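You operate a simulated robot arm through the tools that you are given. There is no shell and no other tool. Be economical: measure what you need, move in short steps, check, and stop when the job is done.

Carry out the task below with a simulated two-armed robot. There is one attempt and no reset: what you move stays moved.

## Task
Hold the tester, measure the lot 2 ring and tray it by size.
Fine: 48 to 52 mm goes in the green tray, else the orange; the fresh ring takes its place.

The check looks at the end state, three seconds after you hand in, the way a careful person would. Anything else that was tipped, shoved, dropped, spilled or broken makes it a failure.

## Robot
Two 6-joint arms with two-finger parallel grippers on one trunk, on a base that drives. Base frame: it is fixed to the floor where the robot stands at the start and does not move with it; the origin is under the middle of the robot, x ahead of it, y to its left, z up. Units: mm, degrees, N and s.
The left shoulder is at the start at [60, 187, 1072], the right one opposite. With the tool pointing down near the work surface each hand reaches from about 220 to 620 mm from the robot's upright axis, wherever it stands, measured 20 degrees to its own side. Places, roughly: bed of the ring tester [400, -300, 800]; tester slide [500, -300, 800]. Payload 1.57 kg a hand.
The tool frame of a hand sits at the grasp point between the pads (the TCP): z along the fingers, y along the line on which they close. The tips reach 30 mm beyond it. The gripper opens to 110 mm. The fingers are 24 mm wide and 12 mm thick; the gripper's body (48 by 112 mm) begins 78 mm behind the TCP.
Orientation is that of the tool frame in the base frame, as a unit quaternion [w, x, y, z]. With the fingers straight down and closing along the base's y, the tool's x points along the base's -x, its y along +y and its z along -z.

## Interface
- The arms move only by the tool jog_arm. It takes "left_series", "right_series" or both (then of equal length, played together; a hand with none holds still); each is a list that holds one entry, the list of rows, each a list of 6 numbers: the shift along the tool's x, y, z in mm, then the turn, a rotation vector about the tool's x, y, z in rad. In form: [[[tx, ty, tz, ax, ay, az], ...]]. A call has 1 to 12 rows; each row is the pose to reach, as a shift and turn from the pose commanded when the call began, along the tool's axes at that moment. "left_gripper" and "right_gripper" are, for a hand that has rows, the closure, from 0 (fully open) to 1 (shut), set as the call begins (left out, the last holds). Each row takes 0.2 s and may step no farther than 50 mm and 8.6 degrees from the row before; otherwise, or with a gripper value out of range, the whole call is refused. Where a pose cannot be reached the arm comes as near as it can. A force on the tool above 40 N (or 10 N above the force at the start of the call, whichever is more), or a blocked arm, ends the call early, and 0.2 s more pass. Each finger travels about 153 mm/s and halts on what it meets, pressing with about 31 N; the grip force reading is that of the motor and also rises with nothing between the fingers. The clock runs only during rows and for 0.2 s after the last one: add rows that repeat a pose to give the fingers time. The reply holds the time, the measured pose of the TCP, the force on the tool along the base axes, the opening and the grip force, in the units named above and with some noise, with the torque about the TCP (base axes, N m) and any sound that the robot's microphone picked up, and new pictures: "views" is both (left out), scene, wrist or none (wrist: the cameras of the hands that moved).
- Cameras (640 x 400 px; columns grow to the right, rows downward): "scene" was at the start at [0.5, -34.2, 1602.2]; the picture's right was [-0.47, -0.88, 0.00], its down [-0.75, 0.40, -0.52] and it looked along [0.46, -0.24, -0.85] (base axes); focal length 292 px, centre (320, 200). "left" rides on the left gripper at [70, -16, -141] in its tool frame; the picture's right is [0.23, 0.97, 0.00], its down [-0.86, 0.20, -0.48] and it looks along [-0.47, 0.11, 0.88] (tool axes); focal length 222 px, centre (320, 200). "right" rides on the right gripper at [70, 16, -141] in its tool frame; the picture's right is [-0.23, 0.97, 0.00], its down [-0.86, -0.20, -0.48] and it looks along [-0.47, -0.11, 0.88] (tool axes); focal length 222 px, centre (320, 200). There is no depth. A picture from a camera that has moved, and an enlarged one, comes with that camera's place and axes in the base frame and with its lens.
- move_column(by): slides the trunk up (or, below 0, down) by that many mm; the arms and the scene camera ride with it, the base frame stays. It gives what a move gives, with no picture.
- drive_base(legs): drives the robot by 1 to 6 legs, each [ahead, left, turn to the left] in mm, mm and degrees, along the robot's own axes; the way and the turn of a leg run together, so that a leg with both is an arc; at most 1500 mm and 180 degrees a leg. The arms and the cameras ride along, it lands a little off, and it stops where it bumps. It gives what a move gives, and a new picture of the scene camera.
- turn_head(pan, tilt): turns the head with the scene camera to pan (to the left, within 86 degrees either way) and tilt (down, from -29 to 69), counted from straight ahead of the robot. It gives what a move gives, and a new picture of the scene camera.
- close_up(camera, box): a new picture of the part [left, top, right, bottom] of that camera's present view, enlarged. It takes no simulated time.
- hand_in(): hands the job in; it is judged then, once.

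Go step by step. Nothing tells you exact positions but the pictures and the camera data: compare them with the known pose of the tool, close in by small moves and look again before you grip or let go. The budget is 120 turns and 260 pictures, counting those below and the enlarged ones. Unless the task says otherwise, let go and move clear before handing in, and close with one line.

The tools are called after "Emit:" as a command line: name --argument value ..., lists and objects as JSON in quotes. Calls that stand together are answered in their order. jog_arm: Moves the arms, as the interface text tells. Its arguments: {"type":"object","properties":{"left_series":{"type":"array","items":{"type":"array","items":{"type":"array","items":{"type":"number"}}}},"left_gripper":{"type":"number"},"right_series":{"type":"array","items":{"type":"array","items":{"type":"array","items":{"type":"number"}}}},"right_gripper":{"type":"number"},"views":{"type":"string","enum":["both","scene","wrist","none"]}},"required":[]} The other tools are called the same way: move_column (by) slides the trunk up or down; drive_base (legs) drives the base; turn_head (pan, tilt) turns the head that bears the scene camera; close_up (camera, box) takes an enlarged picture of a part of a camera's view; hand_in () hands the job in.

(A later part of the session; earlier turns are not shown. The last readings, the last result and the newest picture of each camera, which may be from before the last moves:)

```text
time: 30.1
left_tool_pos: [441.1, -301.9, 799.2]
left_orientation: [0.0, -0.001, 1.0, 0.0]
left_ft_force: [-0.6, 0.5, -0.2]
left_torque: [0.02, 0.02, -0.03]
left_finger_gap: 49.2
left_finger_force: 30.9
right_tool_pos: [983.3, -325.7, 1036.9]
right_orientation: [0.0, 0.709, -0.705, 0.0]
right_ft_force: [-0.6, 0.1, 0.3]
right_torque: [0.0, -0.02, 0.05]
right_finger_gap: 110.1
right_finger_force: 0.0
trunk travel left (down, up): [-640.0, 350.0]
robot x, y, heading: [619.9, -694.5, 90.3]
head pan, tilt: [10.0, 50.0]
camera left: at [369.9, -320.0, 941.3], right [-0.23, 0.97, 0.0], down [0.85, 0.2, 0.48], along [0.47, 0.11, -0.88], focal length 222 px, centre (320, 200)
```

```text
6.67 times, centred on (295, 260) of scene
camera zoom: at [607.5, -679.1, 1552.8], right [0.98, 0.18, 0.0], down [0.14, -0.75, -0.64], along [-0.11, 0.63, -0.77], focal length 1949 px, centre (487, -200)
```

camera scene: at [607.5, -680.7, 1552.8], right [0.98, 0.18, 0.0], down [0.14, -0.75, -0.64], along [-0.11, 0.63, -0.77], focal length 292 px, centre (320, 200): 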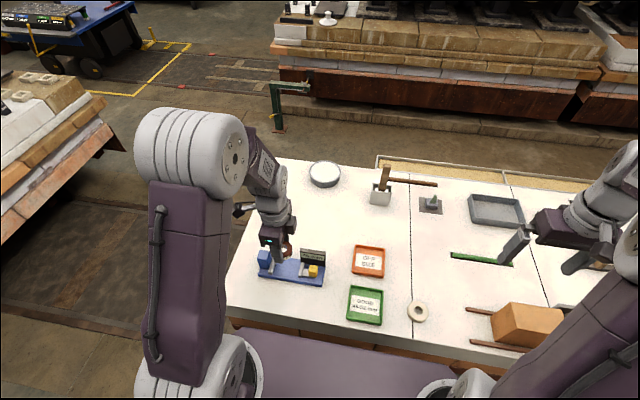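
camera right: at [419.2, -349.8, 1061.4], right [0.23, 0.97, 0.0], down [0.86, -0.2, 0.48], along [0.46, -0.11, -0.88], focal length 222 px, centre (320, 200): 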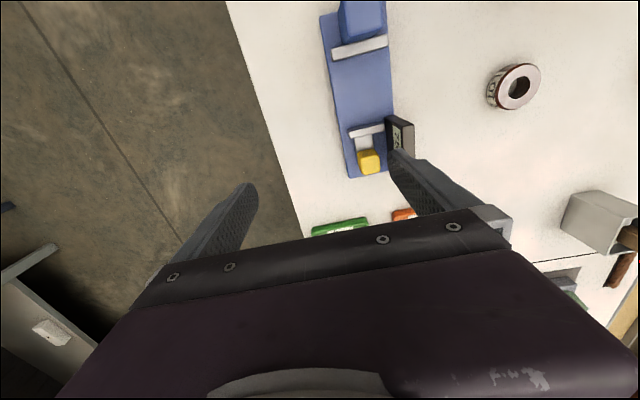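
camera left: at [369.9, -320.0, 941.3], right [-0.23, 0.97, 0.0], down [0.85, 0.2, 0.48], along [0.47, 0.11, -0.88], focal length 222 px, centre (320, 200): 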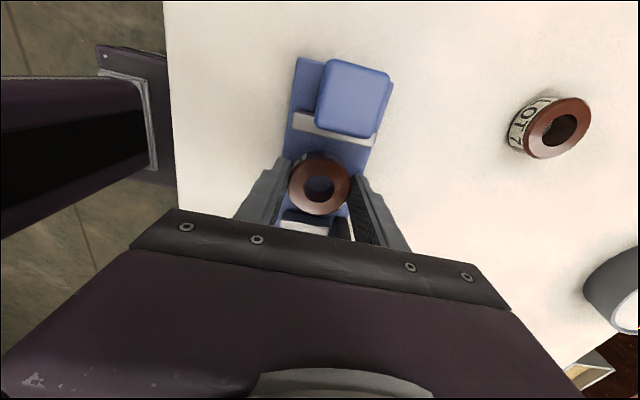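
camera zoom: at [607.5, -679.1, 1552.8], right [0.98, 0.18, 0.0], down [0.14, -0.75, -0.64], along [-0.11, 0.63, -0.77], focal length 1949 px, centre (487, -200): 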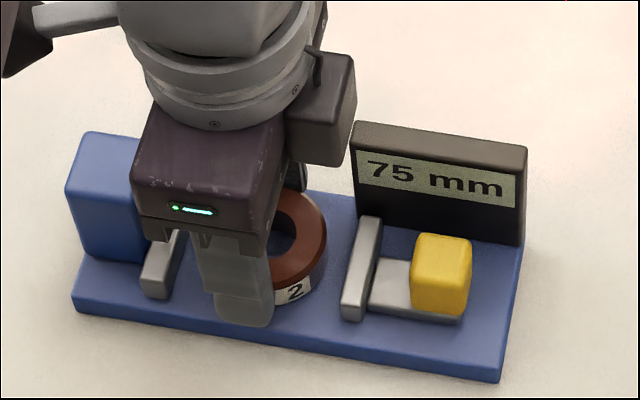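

Emit:
jog_arm --left_series '[[[0, 0, 2, 0, 0, 0], [0, 0, 3.5, 0, 0, 0]]]' --views "none"

Emit:
jog_arm --left_series '[[[0, 0, 1.5, 0, 0, 0], [0, 0, 3, 0, 0, 0]]]' --views "none"

```text
time: 30.8
left_tool_pos: [440.9, -303.3, 798.0]
left_orientation: [0.0, -0.002, 1.0, 0.003]
left_ft_force: [-5.3, 1.6, 25.9]
left_torque: [-0.13, 0.02, -0.02]
left_finger_gap: 48.8
left_finger_force: 32.1
right_tool_pos: [983.8, -327.5, 1039.1]
right_orientation: [-0.001, 0.709, -0.705, -0.001]
right_ft_force: [-0.4, 0.7, -0.4]
right_torque: [-0.02, -0.01, -0.02]
right_finger_gap: 110.3
right_finger_force: 0.0
trunk travel left (down, up): [-640.0, 350.0]
robot x, y, heading: [624.3, -693.8, 90.4]
head pan, tilt: [10.0, 50.0]
```

```text
time: 31.4
left_tool_pos: [441.5, -302.6, 796.6]
left_orientation: [0.0, -0.002, 1.0, 0.003]
left_ft_force: [-4.2, 8.6, 39.5]
left_torque: [-0.65, -0.02, -0.05]
left_finger_gap: 48.8
left_finger_force: 31.1
right_tool_pos: [984.2, -326.5, 1038.5]
right_orientation: [0.0, 0.709, -0.705, 0.0]
right_ft_force: [-0.8, 0.2, 0.7]
right_torque: [0.0, -0.01, -0.01]
right_finger_gap: 109.8
right_finger_force: 0.1
trunk travel left (down, up): [-640.0, 350.0]
robot x, y, heading: [623.6, -694.2, 90.4]
head pan, tilt: [10.0, 50.0]
```

The ring is on the bed. I relieve the pressure, open and lift away.

Emit:
jog_arm --left_series '[[[0, 0, -3.5, 0, 0, 0]]]' --views "none"

Emit:
jog_arm --left_series '[[[0, 0, 0, 0, 0, 0], [0, 0, 0, 0, 0, 0], [0, 0, -15, 0, 0, 0], [0, 0, -50, 0, 0, 0], [0, 0, -90, 0, 0, 0]]]' --left_gripper 0.25 --views "wrist"

Emit:
close_up --camera "scene" --box '[250, 230, 340, 300]'

```text
time: 31.8
left_tool_pos: [440.5, -304.9, 797.7]
left_orientation: [0.0, -0.002, 1.0, -0.001]
left_ft_force: [0.1, 4.3, 5.0]
left_torque: [0.3, 0.0, -0.02]
left_finger_gap: 48.9
left_finger_force: 31.3
right_tool_pos: [983.3, -325.6, 1036.3]
right_orientation: [0.0, 0.709, -0.705, 0.0]
right_ft_force: [-0.8, -0.3, -0.2]
right_torque: [0.01, -0.04, 0.01]
right_finger_gap: 110.0
right_finger_force: 0.0
trunk travel left (down, up): [-640.0, 350.0]
robot x, y, heading: [623.9, -693.7, 90.2]
head pan, tilt: [10.0, 50.0]
```

```text
time: 33.0
left_tool_pos: [439.7, -304.3, 889.1]
left_orientation: [-0.001, -0.002, 1.0, 0.0]
left_ft_force: [-0.3, -0.9, 0.5]
left_torque: [0.0, 0.02, 0.0]
left_finger_gap: 82.7
left_finger_force: 0.0
right_tool_pos: [983.8, -325.8, 1037.8]
right_orientation: [-0.001, 0.709, -0.706, -0.001]
right_ft_force: [-0.6, 0.3, -0.7]
right_torque: [0.0, 0.01, -0.01]
right_finger_gap: 110.1
right_finger_force: 0.0
trunk travel left (down, up): [-640.0, 350.0]
robot x, y, heading: [625.5, -694.1, 90.3]
head pan, tilt: [10.0, 50.0]
camera left: at [369.2, -321.1, 1030.3], right [-0.23, 0.97, 0.0], down [0.85, 0.2, 0.48], along [0.47, 0.11, -0.88], focal length 222 px, centre (320, 200)
```

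left: 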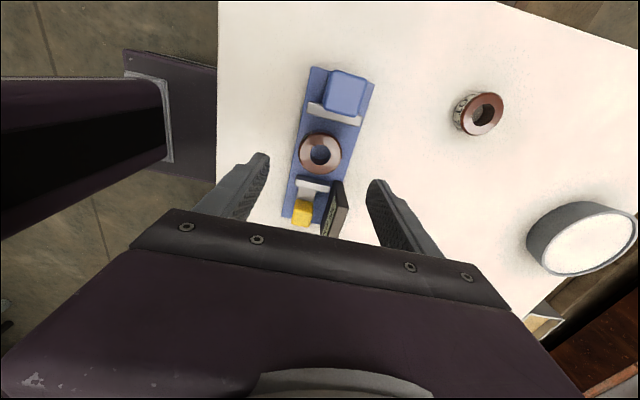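

```text
5.71 times, centred on (295, 265) of scene
camera zoom: at [607.9, -680.8, 1552.7], right [0.98, 0.18, 0.0], down [0.14, -0.75, -0.64], along [-0.12, 0.63, -0.77], focal length 1670 px, centre (463, -171)
```

zoom: 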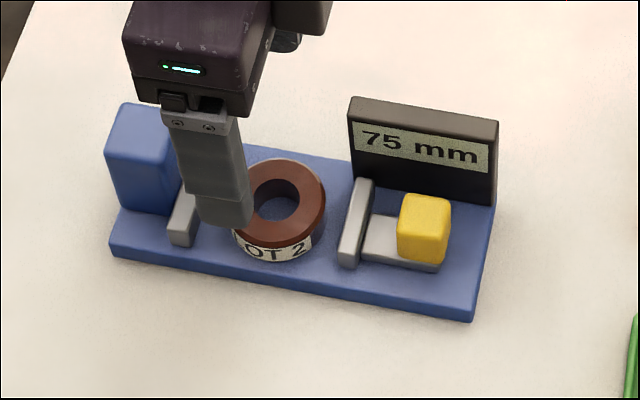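

The ring stands free on the bed. Now I bring the left hand over the blue block (about [375,-299]) to hold the tester.

Emit:
jog_arm --left_series '[[[34, 3, 0, 0, 0, 0], [66, 5, 0, 0, 0, 0], [66, 5, 30, 0, 0, 0], [66, 5, 50, 0, 0, 0]]]' --views "wrist"

Emit:
close_up --camera "scene" --box '[240, 220, 340, 300]'

```text
time: 34.0
left_tool_pos: [372.7, -298.0, 837.3]
left_orientation: [0.002, -0.003, 1.0, 0.001]
left_ft_force: [-0.2, -0.8, 0.2]
left_torque: [0.0, -0.03, -0.01]
left_finger_gap: 82.6
left_finger_force: 0.0
right_tool_pos: [982.6, -326.1, 1036.8]
right_orientation: [0.0, 0.709, -0.705, 0.0]
right_ft_force: [-0.4, 1.0, -0.5]
right_torque: [0.04, -0.04, 0.02]
right_finger_gap: 109.8
right_finger_force: 0.1
trunk travel left (down, up): [-640.0, 350.0]
robot x, y, heading: [621.8, -697.3, 90.0]
head pan, tilt: [10.0, 50.0]
camera left: at [302.1, -315.5, 977.7], right [-0.23, 0.97, 0.0], down [0.85, 0.2, 0.48], along [0.47, 0.11, -0.88], focal length 222 px, centre (320, 200)
```

left: 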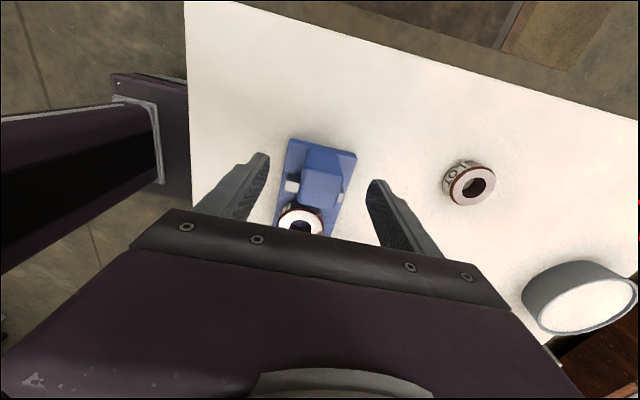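

```text
5.00 times, centred on (290, 260) of scene
camera zoom: at [606.9, -679.2, 1552.8], right [0.98, 0.18, 0.0], down [0.14, -0.75, -0.64], along [-0.11, 0.63, -0.77], focal length 1462 px, centre (470, -100)
```

zoom: 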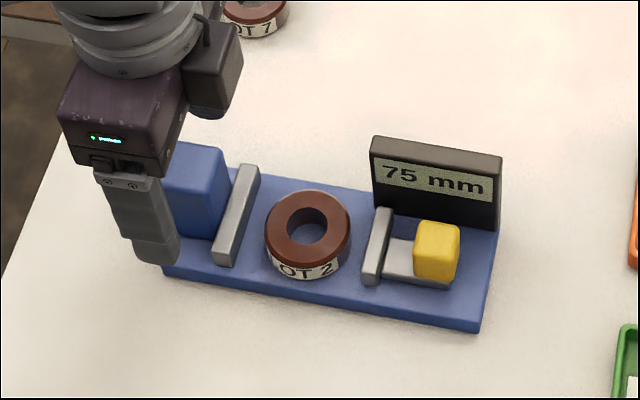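

Emit:
close_up --camera "left" --box '[230, 130, 410, 250]'

```text
3.33 times, centred on (320, 190) of left
camera zoom: at [302.1, -315.5, 977.7], right [-0.23, 0.97, 0.0], down [0.85, 0.2, 0.48], along [0.47, 0.11, -0.88], focal length 740 px, centre (320, 233)
```

zoom: 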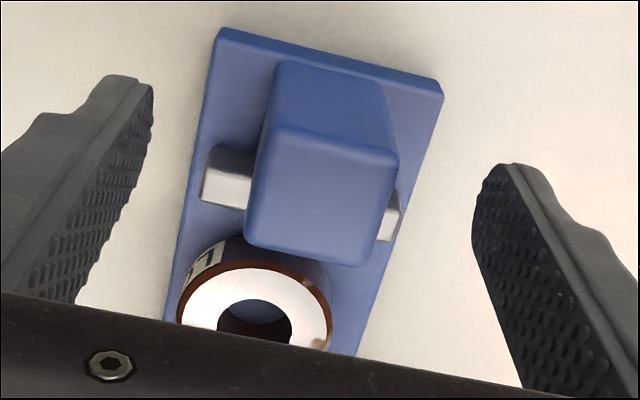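

The block spans x≈362–393, is centred at y≈-298 and its top is at about 820. I shift +4 in x, go down and grip it.

Emit:
jog_arm --left_series '[[[-4, 0, 10, 0, 0, 0], [-4, 0, 25, 0, 0, 0], [-4, 0, 36, 0, 0, 0], [-4, 0, 36, 0, 0, 0]]]' --views "none"

Emit:
jog_arm --left_series '[[[0, 0, 0, 0, 0, 0], [0, 0, 0, 0, 0, 0], [0, 0, 0, 0, 0, 0]]]' --left_gripper 1 --views "none"

Emit:
close_up --camera "scene" --box '[240, 220, 340, 300]'

```text
time: 35.0
left_tool_pos: [379.2, -299.5, 801.6]
left_orientation: [-0.001, -0.002, 1.0, 0.0]
left_ft_force: [0.3, 0.1, 0.7]
left_torque: [0.01, 0.02, -0.03]
left_finger_gap: 82.6
left_finger_force: 0.0
right_tool_pos: [983.9, -326.0, 1037.5]
right_orientation: [0.0, 0.709, -0.705, 0.0]
right_ft_force: [-0.7, 0.6, -0.6]
right_torque: [-0.03, 0.02, 0.01]
right_finger_gap: 110.0
right_finger_force: 0.1
trunk travel left (down, up): [-640.0, 350.0]
robot x, y, heading: [622.5, -693.5, 90.4]
head pan, tilt: [10.0, 50.0]
```

```text
time: 35.8
left_tool_pos: [379.1, -299.0, 800.7]
left_orientation: [0.001, -0.002, 1.0, -0.001]
left_ft_force: [0.2, -0.8, -1.0]
left_torque: [0.04, 0.07, -0.19]
left_finger_gap: 32.1
left_finger_force: 30.6
right_tool_pos: [982.8, -324.2, 1037.4]
right_orientation: [0.001, 0.709, -0.705, 0.0]
right_ft_force: [0.1, 0.4, -0.7]
right_torque: [-0.01, -0.04, 0.01]
right_finger_gap: 110.1
right_finger_force: 0.0
trunk travel left (down, up): [-640.0, 350.0]
robot x, y, heading: [622.7, -693.9, 90.4]
head pan, tilt: [10.0, 50.0]
```

```text
5.00 times, centred on (290, 260) of scene
camera zoom: at [607.6, -679.4, 1552.8], right [0.98, 0.18, 0.0], down [0.14, -0.75, -0.64], along [-0.11, 0.63, -0.77], focal length 1462 px, centre (470, -100)
```

zoom: 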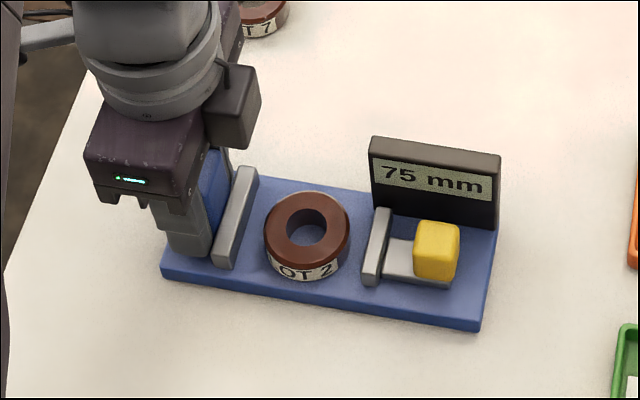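

The tester is held firmly by its block. I close the right gripper and bring it across, high, to beyond the yellow knob.

Emit:
jog_arm --right_series '[[[-3, 45, 0, 0, 0, 0], [-6, 90, 0, 0, 0, 0], [-9, 135, 0, 0, 0, 0], [-12, 180, 0, 0, 0, 0], [-15, 225, 0, 0, 0, 0], [-17, 270, 0, 0, 0, 0], [-17, 315, 0, 0, 0, 0], [-17, 360, 0, 0, 0, 0], [-17, 395, 20, 0, 0, 0]]]' --right_gripper 1

```text
time: 37.8
left_tool_pos: [378.9, -298.3, 799.8]
left_orientation: [0.0, -0.002, 1.0, 0.0]
left_ft_force: [-1.0, -0.4, 0.9]
left_torque: [-0.2, 0.57, -0.05]
left_finger_gap: 31.6
left_finger_force: 30.3
right_tool_pos: [587.4, -308.2, 1016.6]
right_orientation: [0.0, 0.708, -0.706, 0.001]
right_ft_force: [-0.3, 0.2, 0.7]
right_torque: [-0.02, -0.04, -0.02]
right_finger_gap: 0.1
right_finger_force: 21.4
trunk travel left (down, up): [-640.0, 350.0]
robot x, y, heading: [619.6, -692.8, 90.4]
head pan, tilt: [10.0, 50.0]
camera scene: at [607.0, -679.4, 1552.8], right [0.98, 0.18, 0.0], down [0.14, -0.75, -0.64], along [-0.11, 0.63, -0.77], focal length 292 px, centre (320, 200)
camera right: at [571.7, -379.2, 1158.4], right [-0.97, 0.22, 0.0], down [0.2, 0.86, 0.48], along [0.11, 0.47, -0.88], focal length 222 px, centre (320, 200)
```

scene: 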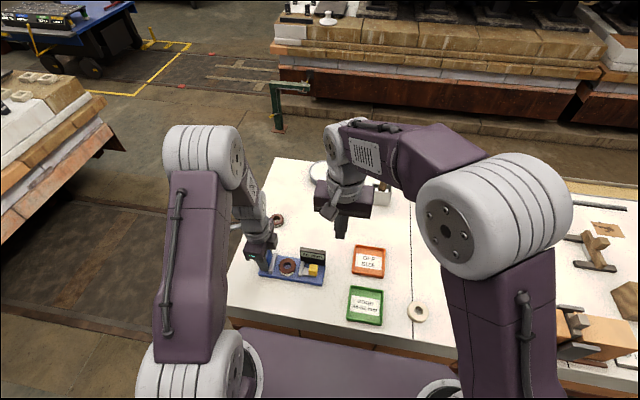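
right: 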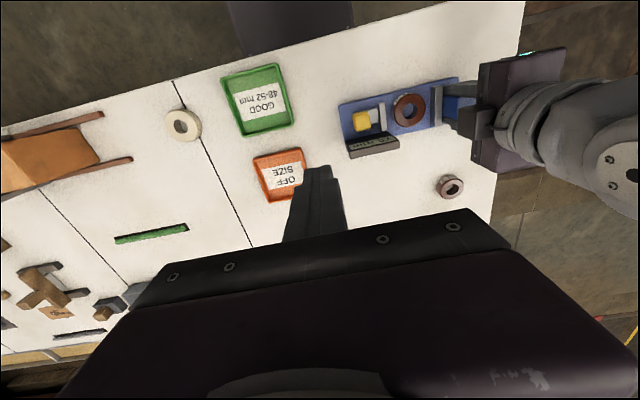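

The knob is confirmed near [524,-308]. I lower the closed right fingers beside it on the +x side.

Emit:
jog_arm --right_series '[[[0, 15, 40, 0, 0, 0], [0, 15, 85, 0, 0, 0], [0, 15, 130, 0, 0, 0], [0, 15, 170, 0, 0, 0], [0, 15, 200, 0, 0, 0], [0, 15, 212, 0, 0, 0]]]'

Emit:
close_up --camera "scene" --box '[240, 220, 360, 310]'

```text
time: 39.1
left_tool_pos: [379.0, -298.6, 800.8]
left_orientation: [0.001, -0.002, 1.0, 0.001]
left_ft_force: [-0.8, 0.3, 0.5]
left_torque: [-0.13, 0.03, -0.12]
left_finger_gap: 31.5
left_finger_force: 30.9
right_tool_pos: [572.8, -311.0, 803.5]
right_orientation: [0.0, 0.709, -0.705, 0.0]
right_ft_force: [0.0, 0.1, 0.5]
right_torque: [0.01, 0.01, 0.0]
right_finger_gap: 0.2
right_finger_force: 21.4
trunk travel left (down, up): [-640.0, 350.0]
robot x, y, heading: [618.9, -690.6, 90.2]
head pan, tilt: [10.0, 50.0]
camera scene: at [607.3, -679.4, 1552.8], right [0.98, 0.18, 0.0], down [0.14, -0.75, -0.64], along [-0.11, 0.63, -0.77], focal length 292 px, centre (320, 200)
camera right: at [557.8, -381.7, 945.9], right [-0.97, 0.22, 0.0], down [0.2, 0.86, 0.48], along [0.11, 0.47, -0.88], focal length 222 px, centre (320, 200)
```

scene: 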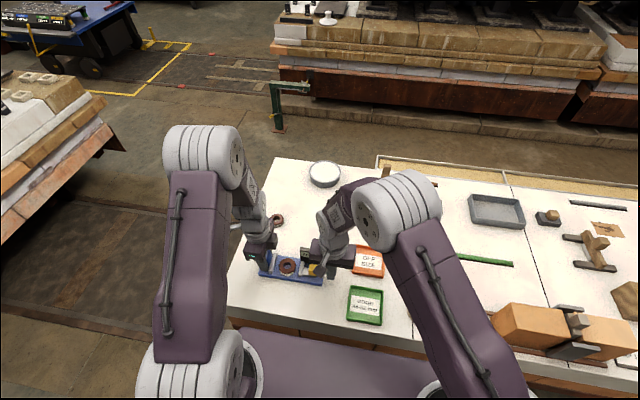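
right: 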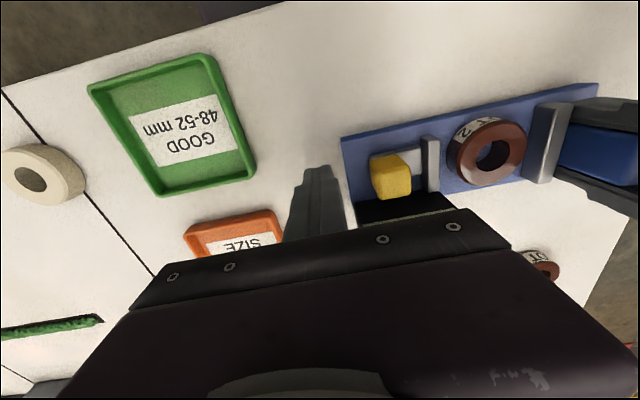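

```text
4.44 times, centred on (300, 265) of scene
camera zoom: at [607.3, -679.4, 1552.8], right [0.98, 0.18, 0.0], down [0.14, -0.75, -0.64], along [-0.11, 0.63, -0.77], focal length 1299 px, centre (409, -89)
```

zoom: 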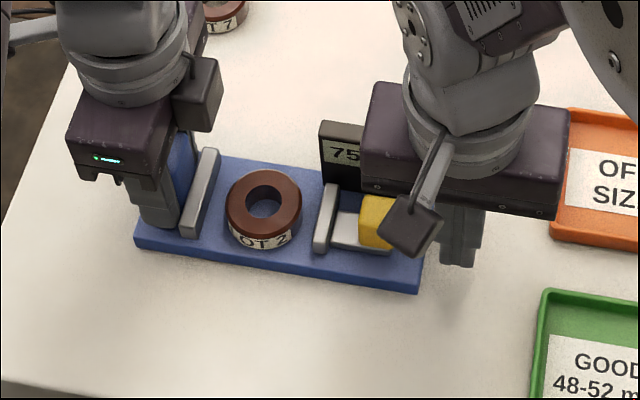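

The "75" is still visible. I push toward -x in small steps.

Emit:
jog_arm --right_series '[[[0, 10, 0, 0, 0, 0], [0, 18, 0, 0, 0, 0], [0, 24, 0, 0, 0, 0], [0, 28, 0, 0, 0, 0], [0, 32, 0, 0, 0, 0], [0, 36, 0, 0, 0, 0]]]' --views "wrist"

Emit:
close_up --camera "scene" --box '[240, 220, 360, 310]'

```text
time: 40.5
left_tool_pos: [379.6, -299.3, 800.0]
left_orientation: [0.0, -0.001, 1.0, 0.0]
left_ft_force: [-3.4, -1.8, 1.4]
left_torque: [-0.04, 0.38, -0.15]
left_finger_gap: 31.7
left_finger_force: 30.8
right_tool_pos: [535.9, -309.4, 805.8]
right_orientation: [0.0, 0.709, -0.706, 0.0]
right_ft_force: [1.1, 1.8, -0.8]
right_torque: [0.01, -0.02, -0.01]
right_finger_gap: 0.0
right_finger_force: 21.0
trunk travel left (down, up): [-640.0, 350.0]
robot x, y, heading: [618.8, -692.6, 90.5]
head pan, tilt: [10.0, 50.0]
camera right: at [521.3, -381.1, 947.5], right [-0.97, 0.22, 0.0], down [0.2, 0.86, 0.48], along [0.11, 0.47, -0.88], focal length 222 px, centre (320, 200)
```

right: 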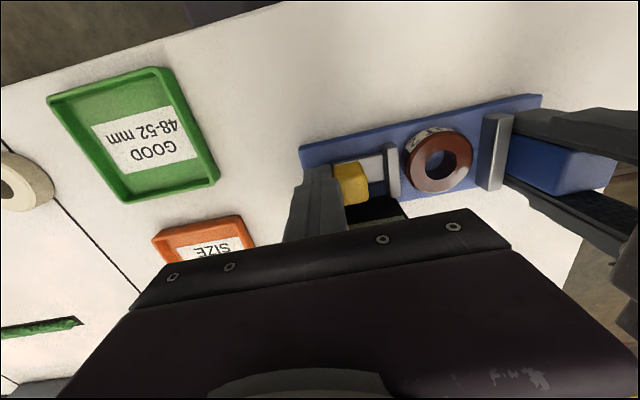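

```text
4.44 times, centred on (300, 265) of scene
camera zoom: at [607.3, -679.4, 1552.8], right [0.98, 0.18, 0.0], down [0.14, -0.75, -0.64], along [-0.11, 0.63, -0.77], focal length 1299 px, centre (409, -89)
```

zoom: 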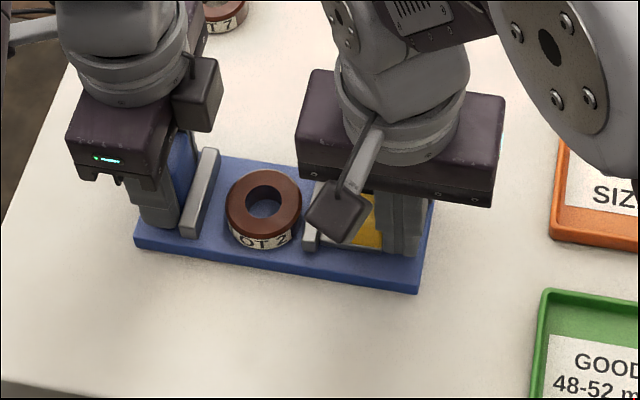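

The slide moves along. I keep pushing until the jaws close on the ring.

Emit:
jog_arm --right_series '[[[0, 3, 0, 0, 0, 0], [0, 6, 0, 0, 0, 0], [0, 8, 0, 0, 0, 0], [0, 10, 0, 0, 0, 0], [0, 12, 0, 0, 0, 0], [0, 14, 0, 0, 0, 0], [0, 16, 0, 0, 0, 0], [0, 18, 0, 0, 0, 0]]]' --views "wrist"

Emit:
close_up --camera "scene" --box '[240, 220, 360, 310]'

```text
time: 42.4
left_tool_pos: [378.3, -299.7, 800.2]
left_orientation: [0.0, -0.003, 1.0, 0.0]
left_ft_force: [-2.5, -0.3, 1.7]
left_torque: [-0.16, 0.7, 0.08]
left_finger_gap: 31.7
left_finger_force: 30.6
right_tool_pos: [518.1, -310.9, 806.3]
right_orientation: [0.0, 0.709, -0.706, 0.0]
right_ft_force: [1.0, -0.5, -0.4]
right_torque: [-0.04, -0.02, 0.03]
right_finger_gap: 0.0
right_finger_force: 20.6
trunk travel left (down, up): [-640.0, 350.0]
robot x, y, heading: [618.2, -691.5, 90.3]
head pan, tilt: [10.0, 50.0]
camera right: at [503.0, -381.8, 947.1], right [-0.97, 0.22, 0.0], down [0.2, 0.86, 0.48], along [0.11, 0.47, -0.88], focal length 222 px, centre (320, 200)
```

right: 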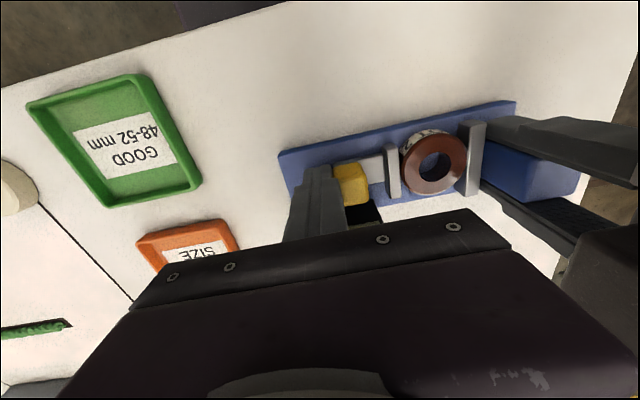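

```text
4.44 times, centred on (300, 265) of scene
camera zoom: at [607.2, -679.6, 1552.7], right [0.98, 0.18, 0.0], down [0.14, -0.75, -0.64], along [-0.11, 0.63, -0.77], focal length 1299 px, centre (409, -89)
```

zoom: 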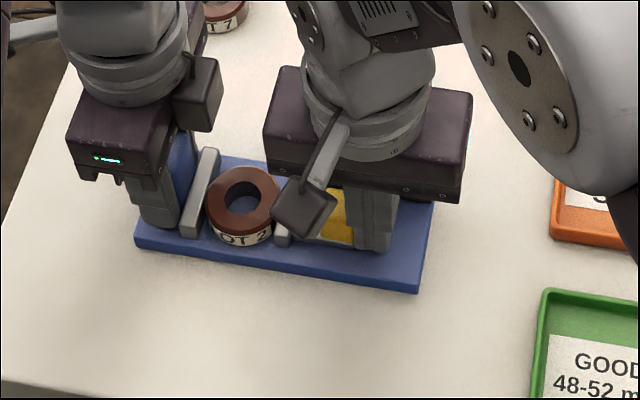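

Nearly closed. I go on in 1 mm steps until the force rises.

Emit:
jog_arm --right_series '[[[0, 1, 0, 0, 0, 0], [0, 2, 0, 0, 0, 0], [0, 3, 0, 0, 0, 0], [0, 4, 0, 0, 0, 0], [0, 5, 0, 0, 0, 0], [0, 6, 0, 0, 0, 0], [0, 7, 0, 0, 0, 0], [0, 8, 0, 0, 0, 0]]]' --views "wrist"

Emit:
close_up --camera "right" --box '[310, 90, 530, 230]'

```text
time: 44.0
left_tool_pos: [377.9, -298.4, 801.2]
left_orientation: [0.0, -0.002, 1.0, 0.0]
left_ft_force: [-5.0, -0.2, -0.1]
left_torque: [0.06, -0.17, -0.23]
left_finger_gap: 31.8
left_finger_force: 31.1
right_tool_pos: [514.2, -312.1, 805.5]
right_orientation: [-0.001, 0.709, -0.706, 0.004]
right_ft_force: [5.7, 1.0, 1.0]
right_torque: [0.06, 0.01, -0.09]
right_finger_gap: 0.1
right_finger_force: 21.1
trunk travel left (down, up): [-640.0, 350.0]
robot x, y, heading: [621.9, -692.4, 90.4]
head pan, tilt: [10.0, 50.0]
stopped in row 8 (right hand): the force on the tool passed its limit (the readings are from after the stop); the commanded pose is now the measured one
camera right: at [498.7, -382.1, 946.8], right [-0.97, 0.22, -0.01], down [0.19, 0.86, 0.48], along [0.11, 0.46, -0.88], focal length 222 px, centre (320, 200)
```

right: 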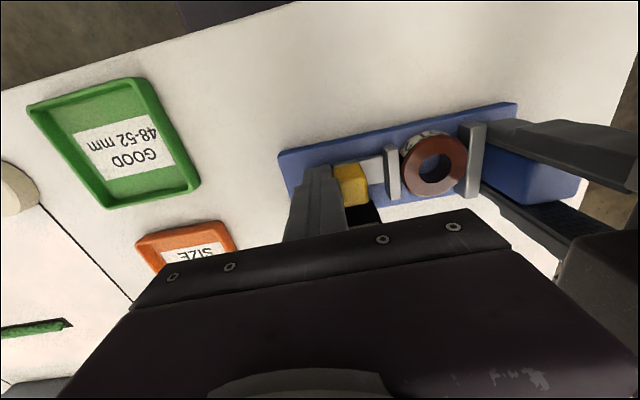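

```text
2.86 times, centred on (420, 160) of right
camera zoom: at [498.7, -382.1, 946.8], right [-0.97, 0.22, -0.01], down [0.19, 0.86, 0.48], along [0.11, 0.46, -0.88], focal length 635 px, centre (34, 314)
```

zoom: 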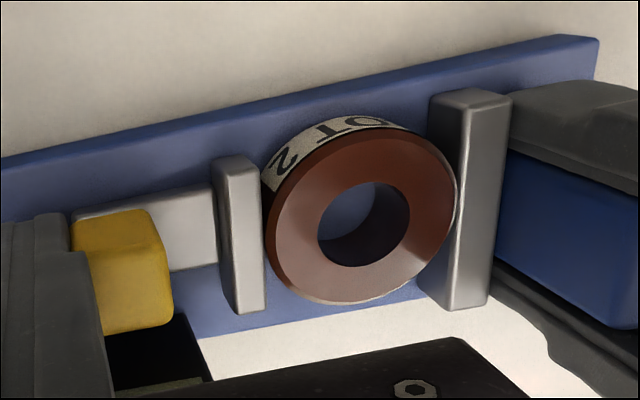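

The force limit was hit with the ring squeezed between the jaws. I back the right hand off to read the display.

Emit:
jog_arm --right_series '[[[0, -20, 0, 0, 0, 0], [0, -50, 0, 0, 0, 0], [0, -80, -30, 0, 0, 0], [0, -110, -60, 0, 0, 0]]]' --views "none"

Emit:
close_up --camera "scene" --box '[240, 220, 360, 310]'

```text
time: 45.0
left_tool_pos: [378.2, -300.5, 799.8]
left_orientation: [0.0, -0.001, 1.0, 0.0]
left_ft_force: [1.4, -1.4, -0.2]
left_torque: [0.09, -0.74, -0.1]
left_finger_gap: 32.1
left_finger_force: 31.5
right_tool_pos: [623.6, -309.6, 864.0]
right_orientation: [-0.001, 0.709, -0.705, 0.004]
right_ft_force: [-0.7, -0.2, 0.1]
right_torque: [0.03, 0.01, 0.01]
right_finger_gap: 0.0
right_finger_force: 21.5
trunk travel left (down, up): [-640.0, 350.0]
robot x, y, heading: [620.4, -693.8, 90.4]
head pan, tilt: [10.0, 50.0]
```

```text
4.44 times, centred on (300, 265) of scene
camera zoom: at [608.2, -679.7, 1552.7], right [0.98, 0.18, 0.0], down [0.14, -0.75, -0.64], along [-0.12, 0.63, -0.77], focal length 1299 px, centre (409, -89)
```

zoom: 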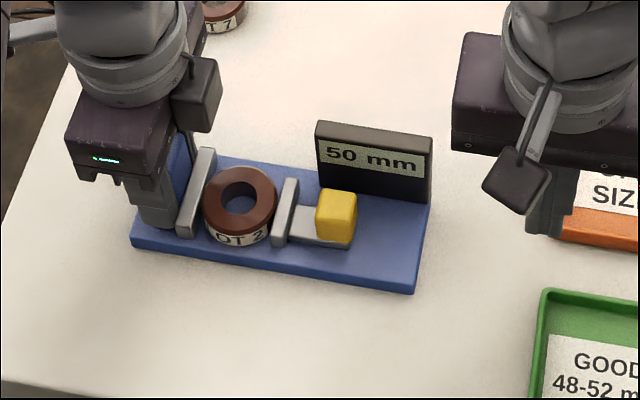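

Emit:
close_up --camera "scene" --box '[290, 240, 330, 265]'

```text
16.00 times, centred on (310, 252) of scene
camera zoom: at [608.2, -679.7, 1552.7], right [0.98, 0.18, 0.0], down [0.14, -0.75, -0.64], along [-0.12, 0.63, -0.77], focal length 4677 px, centre (480, -640)
```

zoom: 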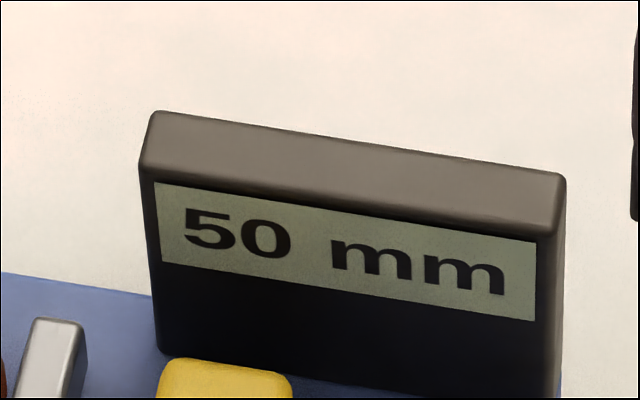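

It reads 50 mm, so the LOT 2 ring goes in the green tray. I release the block with the left hand and rise while the right hand withdraws to the right.

Emit:
jog_arm --left_series '[[[0, 0, 0, 0, 0, 0], [0, 0, 0, 0, 0, 0], [0, 0, -10, 0, 0, 0], [0, 0, -40, 0, 0, 0], [0, 0, -80, 0, 0, 0], [-25, -2, -80, 0, 0, 0], [-51, -4, -80, 0, 0, 0], [-51, -4, -80, 0, 0, 0], [-51, -4, -80, 0, 0, 0]]]' --right_series '[[[0, 0, -40, 0, 0, 0], [0, 0, -80, 0, 0, 0], [0, -30, -110, 0, 0, 0], [0, -70, -130, 0, 0, 0], [0, -115, -150, 0, 0, 0], [0, -160, -170, 0, 0, 0], [0, -205, -170, 0, 0, 0], [0, -250, -170, 0, 0, 0], [0, -290, -170, 0, 0, 0]]]' --left_gripper 0.25

Emit:
close_up --camera "scene" --box '[240, 210, 430, 330]'

Emit:
close_up --camera "left" --box '[220, 60, 420, 250]'

```text
time: 47.0
left_tool_pos: [431.5, -303.6, 880.8]
left_orientation: [-0.001, -0.002, 1.0, 0.0]
left_ft_force: [-0.1, -1.1, -0.1]
left_torque: [-0.01, 0.03, 0.05]
left_finger_gap: 82.5
left_finger_force: 0.0
right_tool_pos: [917.9, -306.5, 1037.3]
right_orientation: [-0.001, 0.709, -0.705, 0.003]
right_ft_force: [0.6, -0.5, -0.3]
right_torque: [0.0, 0.01, 0.0]
right_finger_gap: 0.0
right_finger_force: 21.4
trunk travel left (down, up): [-640.0, 350.0]
robot x, y, heading: [620.8, -693.3, 90.1]
head pan, tilt: [10.0, 50.0]
camera scene: at [609.3, -679.0, 1552.8], right [0.98, 0.18, 0.0], down [0.14, -0.75, -0.64], along [-0.12, 0.63, -0.77], focal length 292 px, centre (320, 200)
camera right: at [902.3, -377.4, 1178.9], right [-0.98, 0.22, -0.01], down [0.19, 0.86, 0.48], along [0.11, 0.46, -0.88], focal length 222 px, centre (320, 200)
camera left: at [360.6, -320.1, 1022.4], right [-0.23, 0.97, 0.0], down [0.85, 0.2, 0.48], along [0.46, 0.11, -0.88], focal length 222 px, centre (320, 200)
```

scene: 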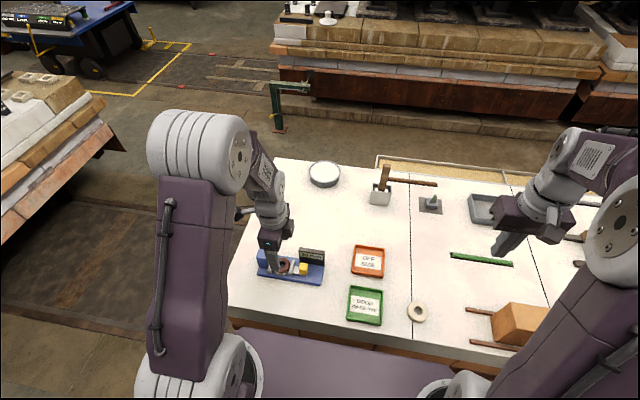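
right: 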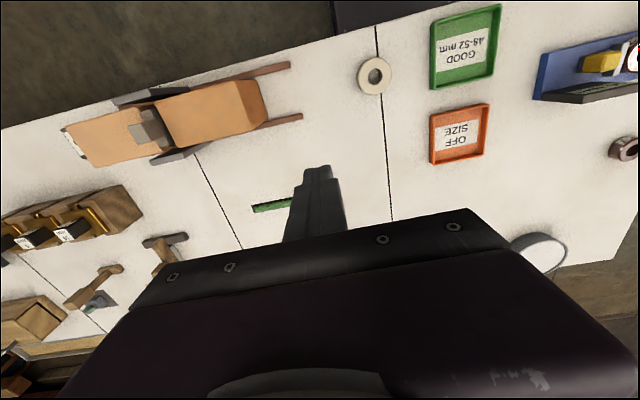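
left: 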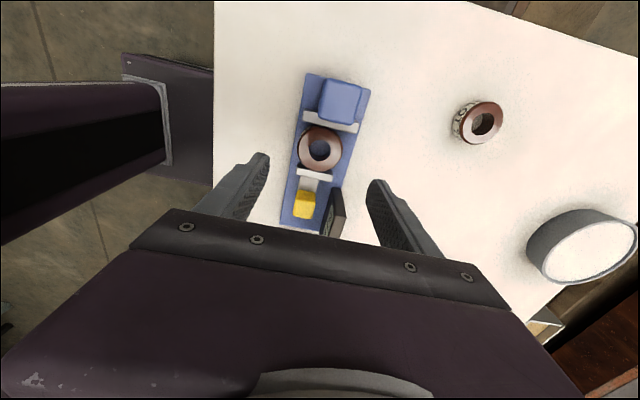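

```text
3.33 times, centred on (335, 270) of scene
camera zoom: at [609.3, -679.0, 1552.8], right [0.98, 0.18, 0.0], down [0.14, -0.75, -0.64], along [-0.12, 0.63, -0.77], focal length 974 px, centre (270, -33)
```

zoom: 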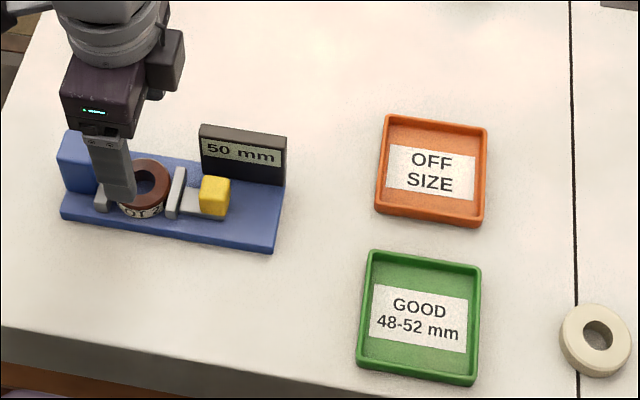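

```text
2.11 times, centred on (320, 155) of left
camera zoom: at [360.6, -320.1, 1022.4], right [-0.23, 0.97, 0.0], down [0.85, 0.2, 0.48], along [0.46, 0.11, -0.88], focal length 468 px, centre (320, 295)
```

zoom: 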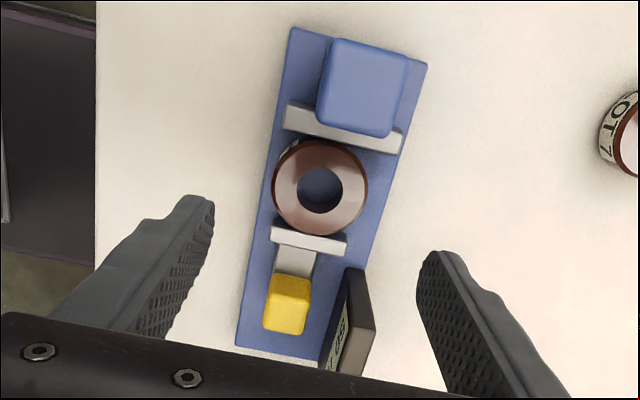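

The ring sits at about [428,-305]. I lower the left hand around it, grip and lift.

Emit:
jog_arm --left_series '[[[2, -1, 35, 0, 0, 0], [2, -1, 65, 0, 0, 0], [2, -1, 78, 0, 0, 0], [2, -1, 82, 0, 0, 0]]]' --views "wrist"

Emit:
close_up --camera "scene" --box '[240, 220, 340, 300]'

```text
time: 48.0
left_tool_pos: [428.4, -302.8, 798.6]
left_orientation: [0.0, -0.001, 1.0, 0.0]
left_ft_force: [-0.5, 0.0, 0.4]
left_torque: [0.01, 0.02, 0.0]
left_finger_gap: 82.6
left_finger_force: 0.0
right_tool_pos: [917.2, -307.1, 1036.8]
right_orientation: [0.0, 0.709, -0.705, 0.004]
right_ft_force: [-0.2, 0.4, 0.3]
right_torque: [0.02, 0.01, 0.01]
right_finger_gap: 0.2
right_finger_force: 21.6
trunk travel left (down, up): [-640.0, 350.0]
robot x, y, heading: [621.4, -693.6, 90.5]
head pan, tilt: [10.0, 50.0]
camera left: at [357.3, -320.3, 939.1], right [-0.23, 0.97, 0.0], down [0.85, 0.2, 0.48], along [0.47, 0.11, -0.88], focal length 222 px, centre (320, 200)
```

left: 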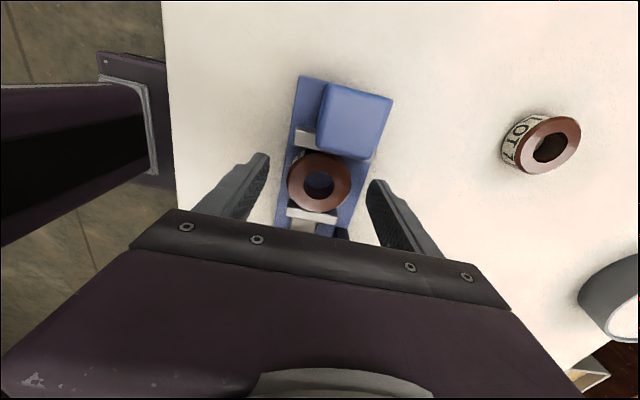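

```text
5.00 times, centred on (290, 260) of scene
camera zoom: at [607.7, -679.1, 1552.8], right [0.98, 0.18, 0.0], down [0.14, -0.75, -0.64], along [-0.12, 0.63, -0.77], focal length 1462 px, centre (470, -100)
```

zoom: 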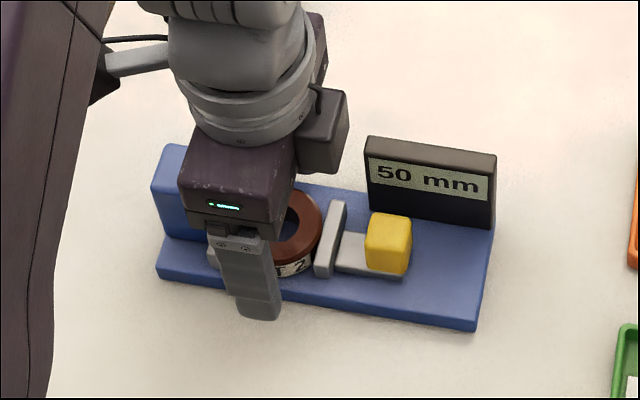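

Emit:
jog_arm --left_series '[[[0, 0, 0, 0, 0, 0], [0, 0, 0, 0, 0, 0], [0, 0, 0, 0, 0, 0], [0, 0, -4, 0, 0, 0], [0, 0, -12, 0, 0, 0], [0, 0, -30, 0, 0, 0], [0, 0, -70, 0, 0, 0], [0, 0, -100, 0, 0, 0]]]' --left_gripper 1 --views "wrist"

Emit:
close_up --camera "scene" --box '[230, 210, 430, 330]'

```text
time: 49.8
left_tool_pos: [428.8, -302.8, 897.7]
left_orientation: [0.0, -0.002, 1.0, -0.001]
left_ft_force: [0.2, -0.5, -0.9]
left_torque: [0.06, 0.02, 0.01]
left_finger_gap: 48.9
left_finger_force: 30.7
right_tool_pos: [917.5, -306.6, 1037.8]
right_orientation: [-0.001, 0.708, -0.706, 0.004]
right_ft_force: [0.4, -0.1, 0.4]
right_torque: [-0.01, 0.06, -0.01]
right_finger_gap: 0.0
right_finger_force: 21.4
trunk travel left (down, up): [-640.0, 350.0]
robot x, y, heading: [620.8, -692.9, 90.4]
head pan, tilt: [10.0, 50.0]
camera left: at [357.9, -320.3, 1038.8], right [-0.23, 0.97, 0.0], down [0.85, 0.2, 0.48], along [0.47, 0.11, -0.88], focal length 222 px, centre (320, 200)
```

left: 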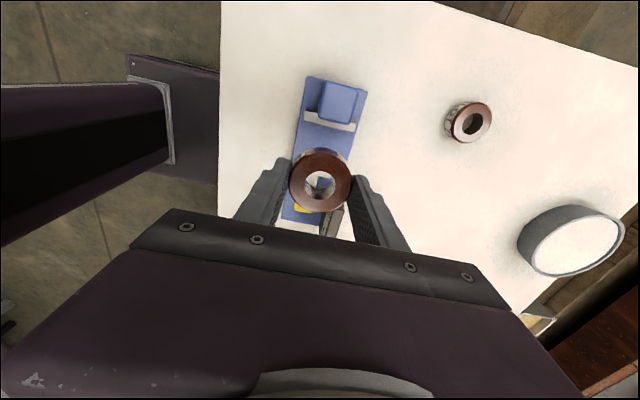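

```text
3.20 times, centred on (330, 270) of scene
camera zoom: at [607.8, -679.9, 1552.7], right [0.98, 0.18, 0.0], down [0.14, -0.75, -0.64], along [-0.12, 0.63, -0.77], focal length 936 px, centre (288, -24)
```

zoom: 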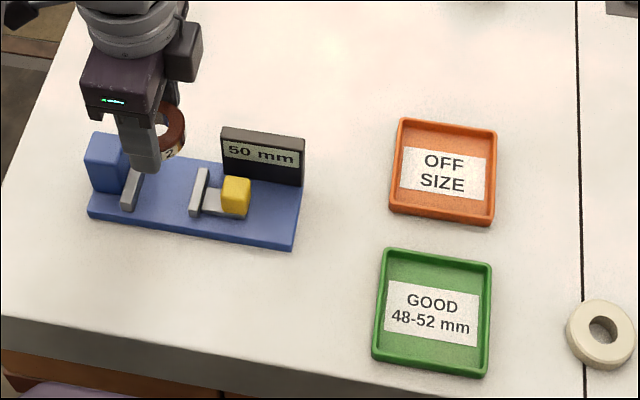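

The ring is up cleanly. I carry it over the green tray (about [675,-368]), turning 45° so the fingers open along the tray's diagonal.

Emit:
jog_arm --left_series '[[[-41, -11, 0, 0, 0, -0.131], [-82, -22, 0, 0, 0, -0.262], [-123, -33, 0, 0, 0, -0.393], [-164, -43, 0, 0, 0, -0.524], [-205, -54, 0, 0, 0, -0.655], [-246, -65, 0, 0, 0, -0.785]]]'

Emit:
close_up --camera "scene" --box '[250, 200, 430, 330]'

```text
time: 51.2
left_tool_pos: [677.1, -369.3, 898.9]
left_orientation: [-0.002, -0.384, 0.923, 0.0]
left_ft_force: [-0.4, 0.3, 0.0]
left_torque: [0.01, 0.04, -0.01]
left_finger_gap: 49.2
left_finger_force: 31.2
right_tool_pos: [917.0, -308.0, 1037.8]
right_orientation: [-0.001, 0.709, -0.705, 0.003]
right_ft_force: [0.2, 0.8, -0.2]
right_torque: [0.01, 0.01, -0.04]
right_finger_gap: 0.1
right_finger_force: 21.6
trunk travel left (down, up): [-640.0, 350.0]
robot x, y, heading: [620.2, -691.8, 90.3]
head pan, tilt: [10.0, 50.0]
camera scene: at [609.4, -679.8, 1552.8], right [0.98, 0.18, 0.0], down [0.14, -0.75, -0.64], along [-0.12, 0.63, -0.77], focal length 292 px, centre (320, 200)
camera left: at [637.9, -431.7, 1041.8], right [-0.85, 0.52, 0.0], down [0.46, 0.75, 0.48], along [0.25, 0.41, -0.88], focal length 222 px, centre (320, 200)
```

scene: 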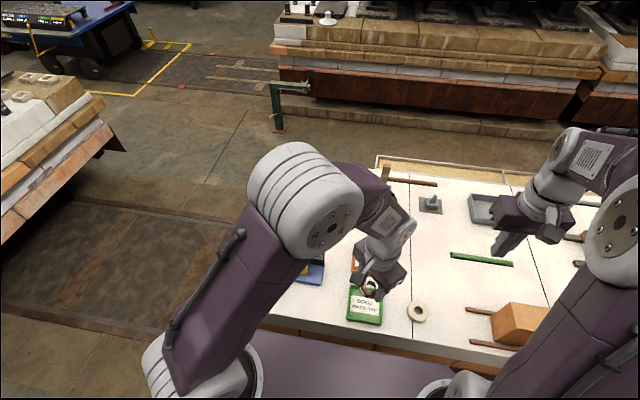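
left: 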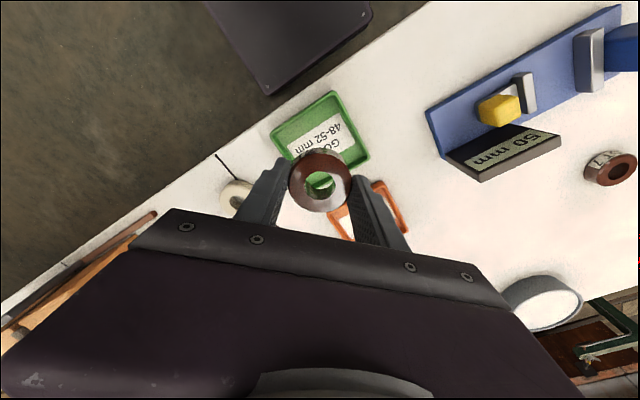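

```text
3.08 times, centred on (340, 265) of scene
camera zoom: at [609.4, -679.8, 1552.8], right [0.98, 0.18, 0.0], down [0.14, -0.75, -0.64], along [-0.12, 0.63, -0.77], focal length 900 px, centre (258, 0)
```

zoom: 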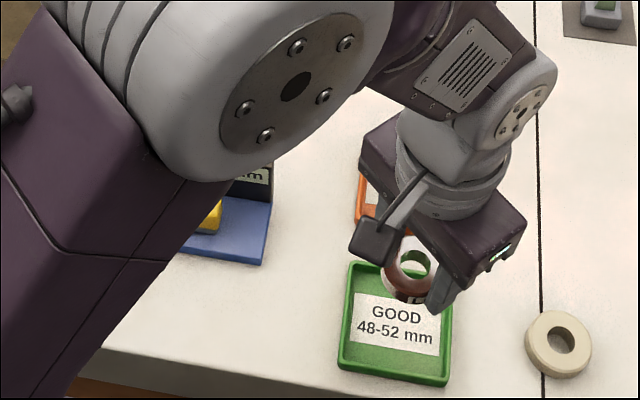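

The hand is over the tray centre to within ~3 mm. I lower in stages.

Emit:
jog_arm --left_series '[[[0, 0, 40, 0, 0, 0], [0, 0, 75, 0, 0, 0], [0, 0, 95, 0, 0, 0]]]' --views "wrist"

Emit:
close_up --camera "scene" --box '[330, 250, 430, 330]'

```text
time: 52.0
left_tool_pos: [674.8, -369.5, 803.0]
left_orientation: [0.0, -0.384, 0.923, 0.0]
left_ft_force: [-0.2, -0.2, -0.6]
left_torque: [-0.01, 0.0, 0.0]
left_finger_gap: 49.0
left_finger_force: 31.1
right_tool_pos: [916.5, -306.8, 1038.7]
right_orientation: [0.0, 0.709, -0.705, 0.003]
right_ft_force: [1.1, -0.3, 0.7]
right_torque: [0.02, -0.01, -0.01]
right_finger_gap: 0.2
right_finger_force: 21.4
trunk travel left (down, up): [-640.0, 350.0]
robot x, y, heading: [620.8, -694.0, 90.5]
head pan, tilt: [10.0, 50.0]
camera left: at [635.4, -431.3, 944.6], right [-0.85, 0.53, 0.0], down [0.46, 0.75, 0.48], along [0.25, 0.41, -0.88], focal length 222 px, centre (320, 200)
```

left: 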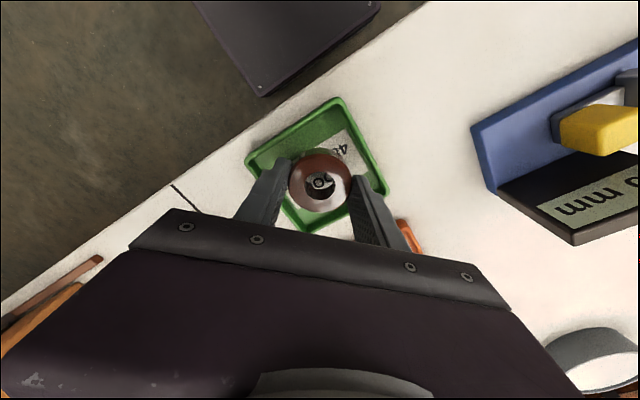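

```text
5.00 times, centred on (380, 290) of scene
camera zoom: at [607.4, -679.1, 1552.8], right [0.98, 0.18, 0.0], down [0.14, -0.75, -0.64], along [-0.11, 0.63, -0.77], focal length 1462 px, centre (20, -250)
```

zoom: 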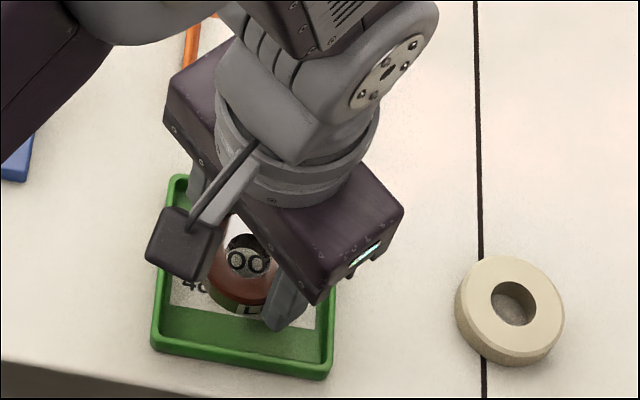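

Ring and fingers are inside the tray walls. I lower the last bit gently.

Emit:
jog_arm --left_series '[[[0, 0, 8, 0, 0, 0], [0, 0, 12, 0, 0, 0], [0, 0, 13.5, 0, 0, 0]]]' --views "none"

Emit:
jog_arm --left_series '[[[0, 0, 1, 0, 0, 0], [0, 0, 2, 0, 0, 0]]]' --views "none"

```text
time: 52.8
left_tool_pos: [673.5, -367.2, 790.5]
left_orientation: [0.0, -0.385, 0.923, 0.0]
left_ft_force: [0.0, 1.0, -0.3]
left_torque: [-0.03, 0.03, 0.02]
left_finger_gap: 48.9
left_finger_force: 31.1
right_tool_pos: [916.0, -306.9, 1037.7]
right_orientation: [0.0, 0.708, -0.706, 0.004]
right_ft_force: [-0.6, -0.5, -1.0]
right_torque: [-0.01, -0.04, 0.05]
right_finger_gap: 0.0
right_finger_force: 21.2
trunk travel left (down, up): [-640.0, 350.0]
robot x, y, heading: [622.0, -691.6, 90.3]
head pan, tilt: [10.0, 50.0]
```

```text
time: 53.4
left_tool_pos: [674.0, -368.0, 788.0]
left_orientation: [0.0, -0.384, 0.923, 0.0]
left_ft_force: [-0.6, 0.4, -1.0]
left_torque: [0.02, -0.03, 0.04]
left_finger_gap: 49.1
left_finger_force: 31.1
right_tool_pos: [916.6, -306.7, 1036.3]
right_orientation: [0.0, 0.709, -0.705, 0.004]
right_ft_force: [0.5, 0.9, -0.1]
right_torque: [-0.02, -0.02, -0.01]
right_finger_gap: 0.0
right_finger_force: 21.5
trunk travel left (down, up): [-640.0, 350.0]
robot x, y, heading: [619.0, -692.9, 90.4]
head pan, tilt: [10.0, 50.0]
```

Emit:
jog_arm --left_series '[[[0, 0, 1, 0, 0, 0], [0, 0, 2, 0, 0, 0]]]' --views "none"

Emit:
close_up --camera "scene" --box '[340, 270, 400, 320]'

```text
time: 54.0
left_tool_pos: [672.9, -367.4, 785.3]
left_orientation: [0.0, -0.384, 0.923, -0.001]
left_ft_force: [-0.1, -0.2, 1.0]
left_torque: [0.03, 0.04, 0.0]
left_finger_gap: 49.2
left_finger_force: 30.9
right_tool_pos: [916.4, -306.0, 1038.1]
right_orientation: [0.0, 0.709, -0.705, 0.003]
right_ft_force: [0.5, -0.2, 0.9]
right_torque: [0.0, 0.01, -0.02]
right_finger_gap: 0.1
right_finger_force: 21.2
trunk travel left (down, up): [-640.0, 350.0]
robot x, y, heading: [620.4, -698.0, 90.4]
head pan, tilt: [10.0, 50.0]
```

```text
8.00 times, centred on (370, 295) of scene
camera zoom: at [607.6, -679.4, 1552.8], right [0.98, 0.18, 0.0], down [0.14, -0.75, -0.64], along [-0.11, 0.63, -0.77], focal length 2339 px, centre (-80, -560)
```

zoom: 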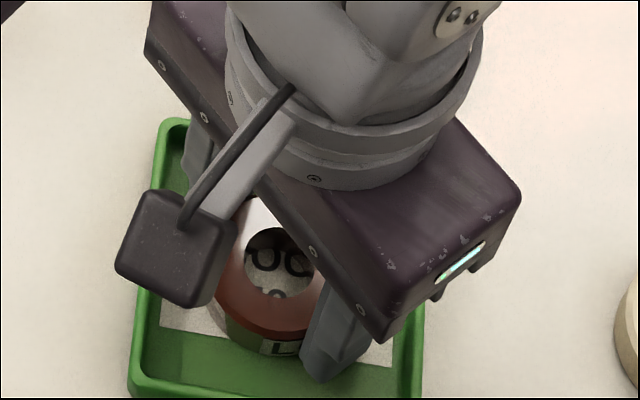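

Emit:
jog_arm --left_series '[[[0, 0, 1, 0, 0, 0], [0, 0, 2, 0, 0, 0]]]' --views "none"

```text
time: 54.6
left_tool_pos: [673.7, -367.4, 785.3]
left_orientation: [0.001, -0.384, 0.923, 0.001]
left_ft_force: [-6.6, 2.0, 26.0]
left_torque: [-0.15, 0.31, -0.06]
left_finger_gap: 49.1
left_finger_force: 30.9
right_tool_pos: [914.6, -308.2, 1037.8]
right_orientation: [-0.002, 0.709, -0.705, 0.004]
right_ft_force: [0.7, -0.5, 1.1]
right_torque: [0.03, 0.0, 0.01]
right_finger_gap: 0.0
right_finger_force: 21.0
trunk travel left (down, up): [-640.0, 350.0]
robot x, y, heading: [621.3, -693.8, 90.4]
head pan, tilt: [10.0, 50.0]
```

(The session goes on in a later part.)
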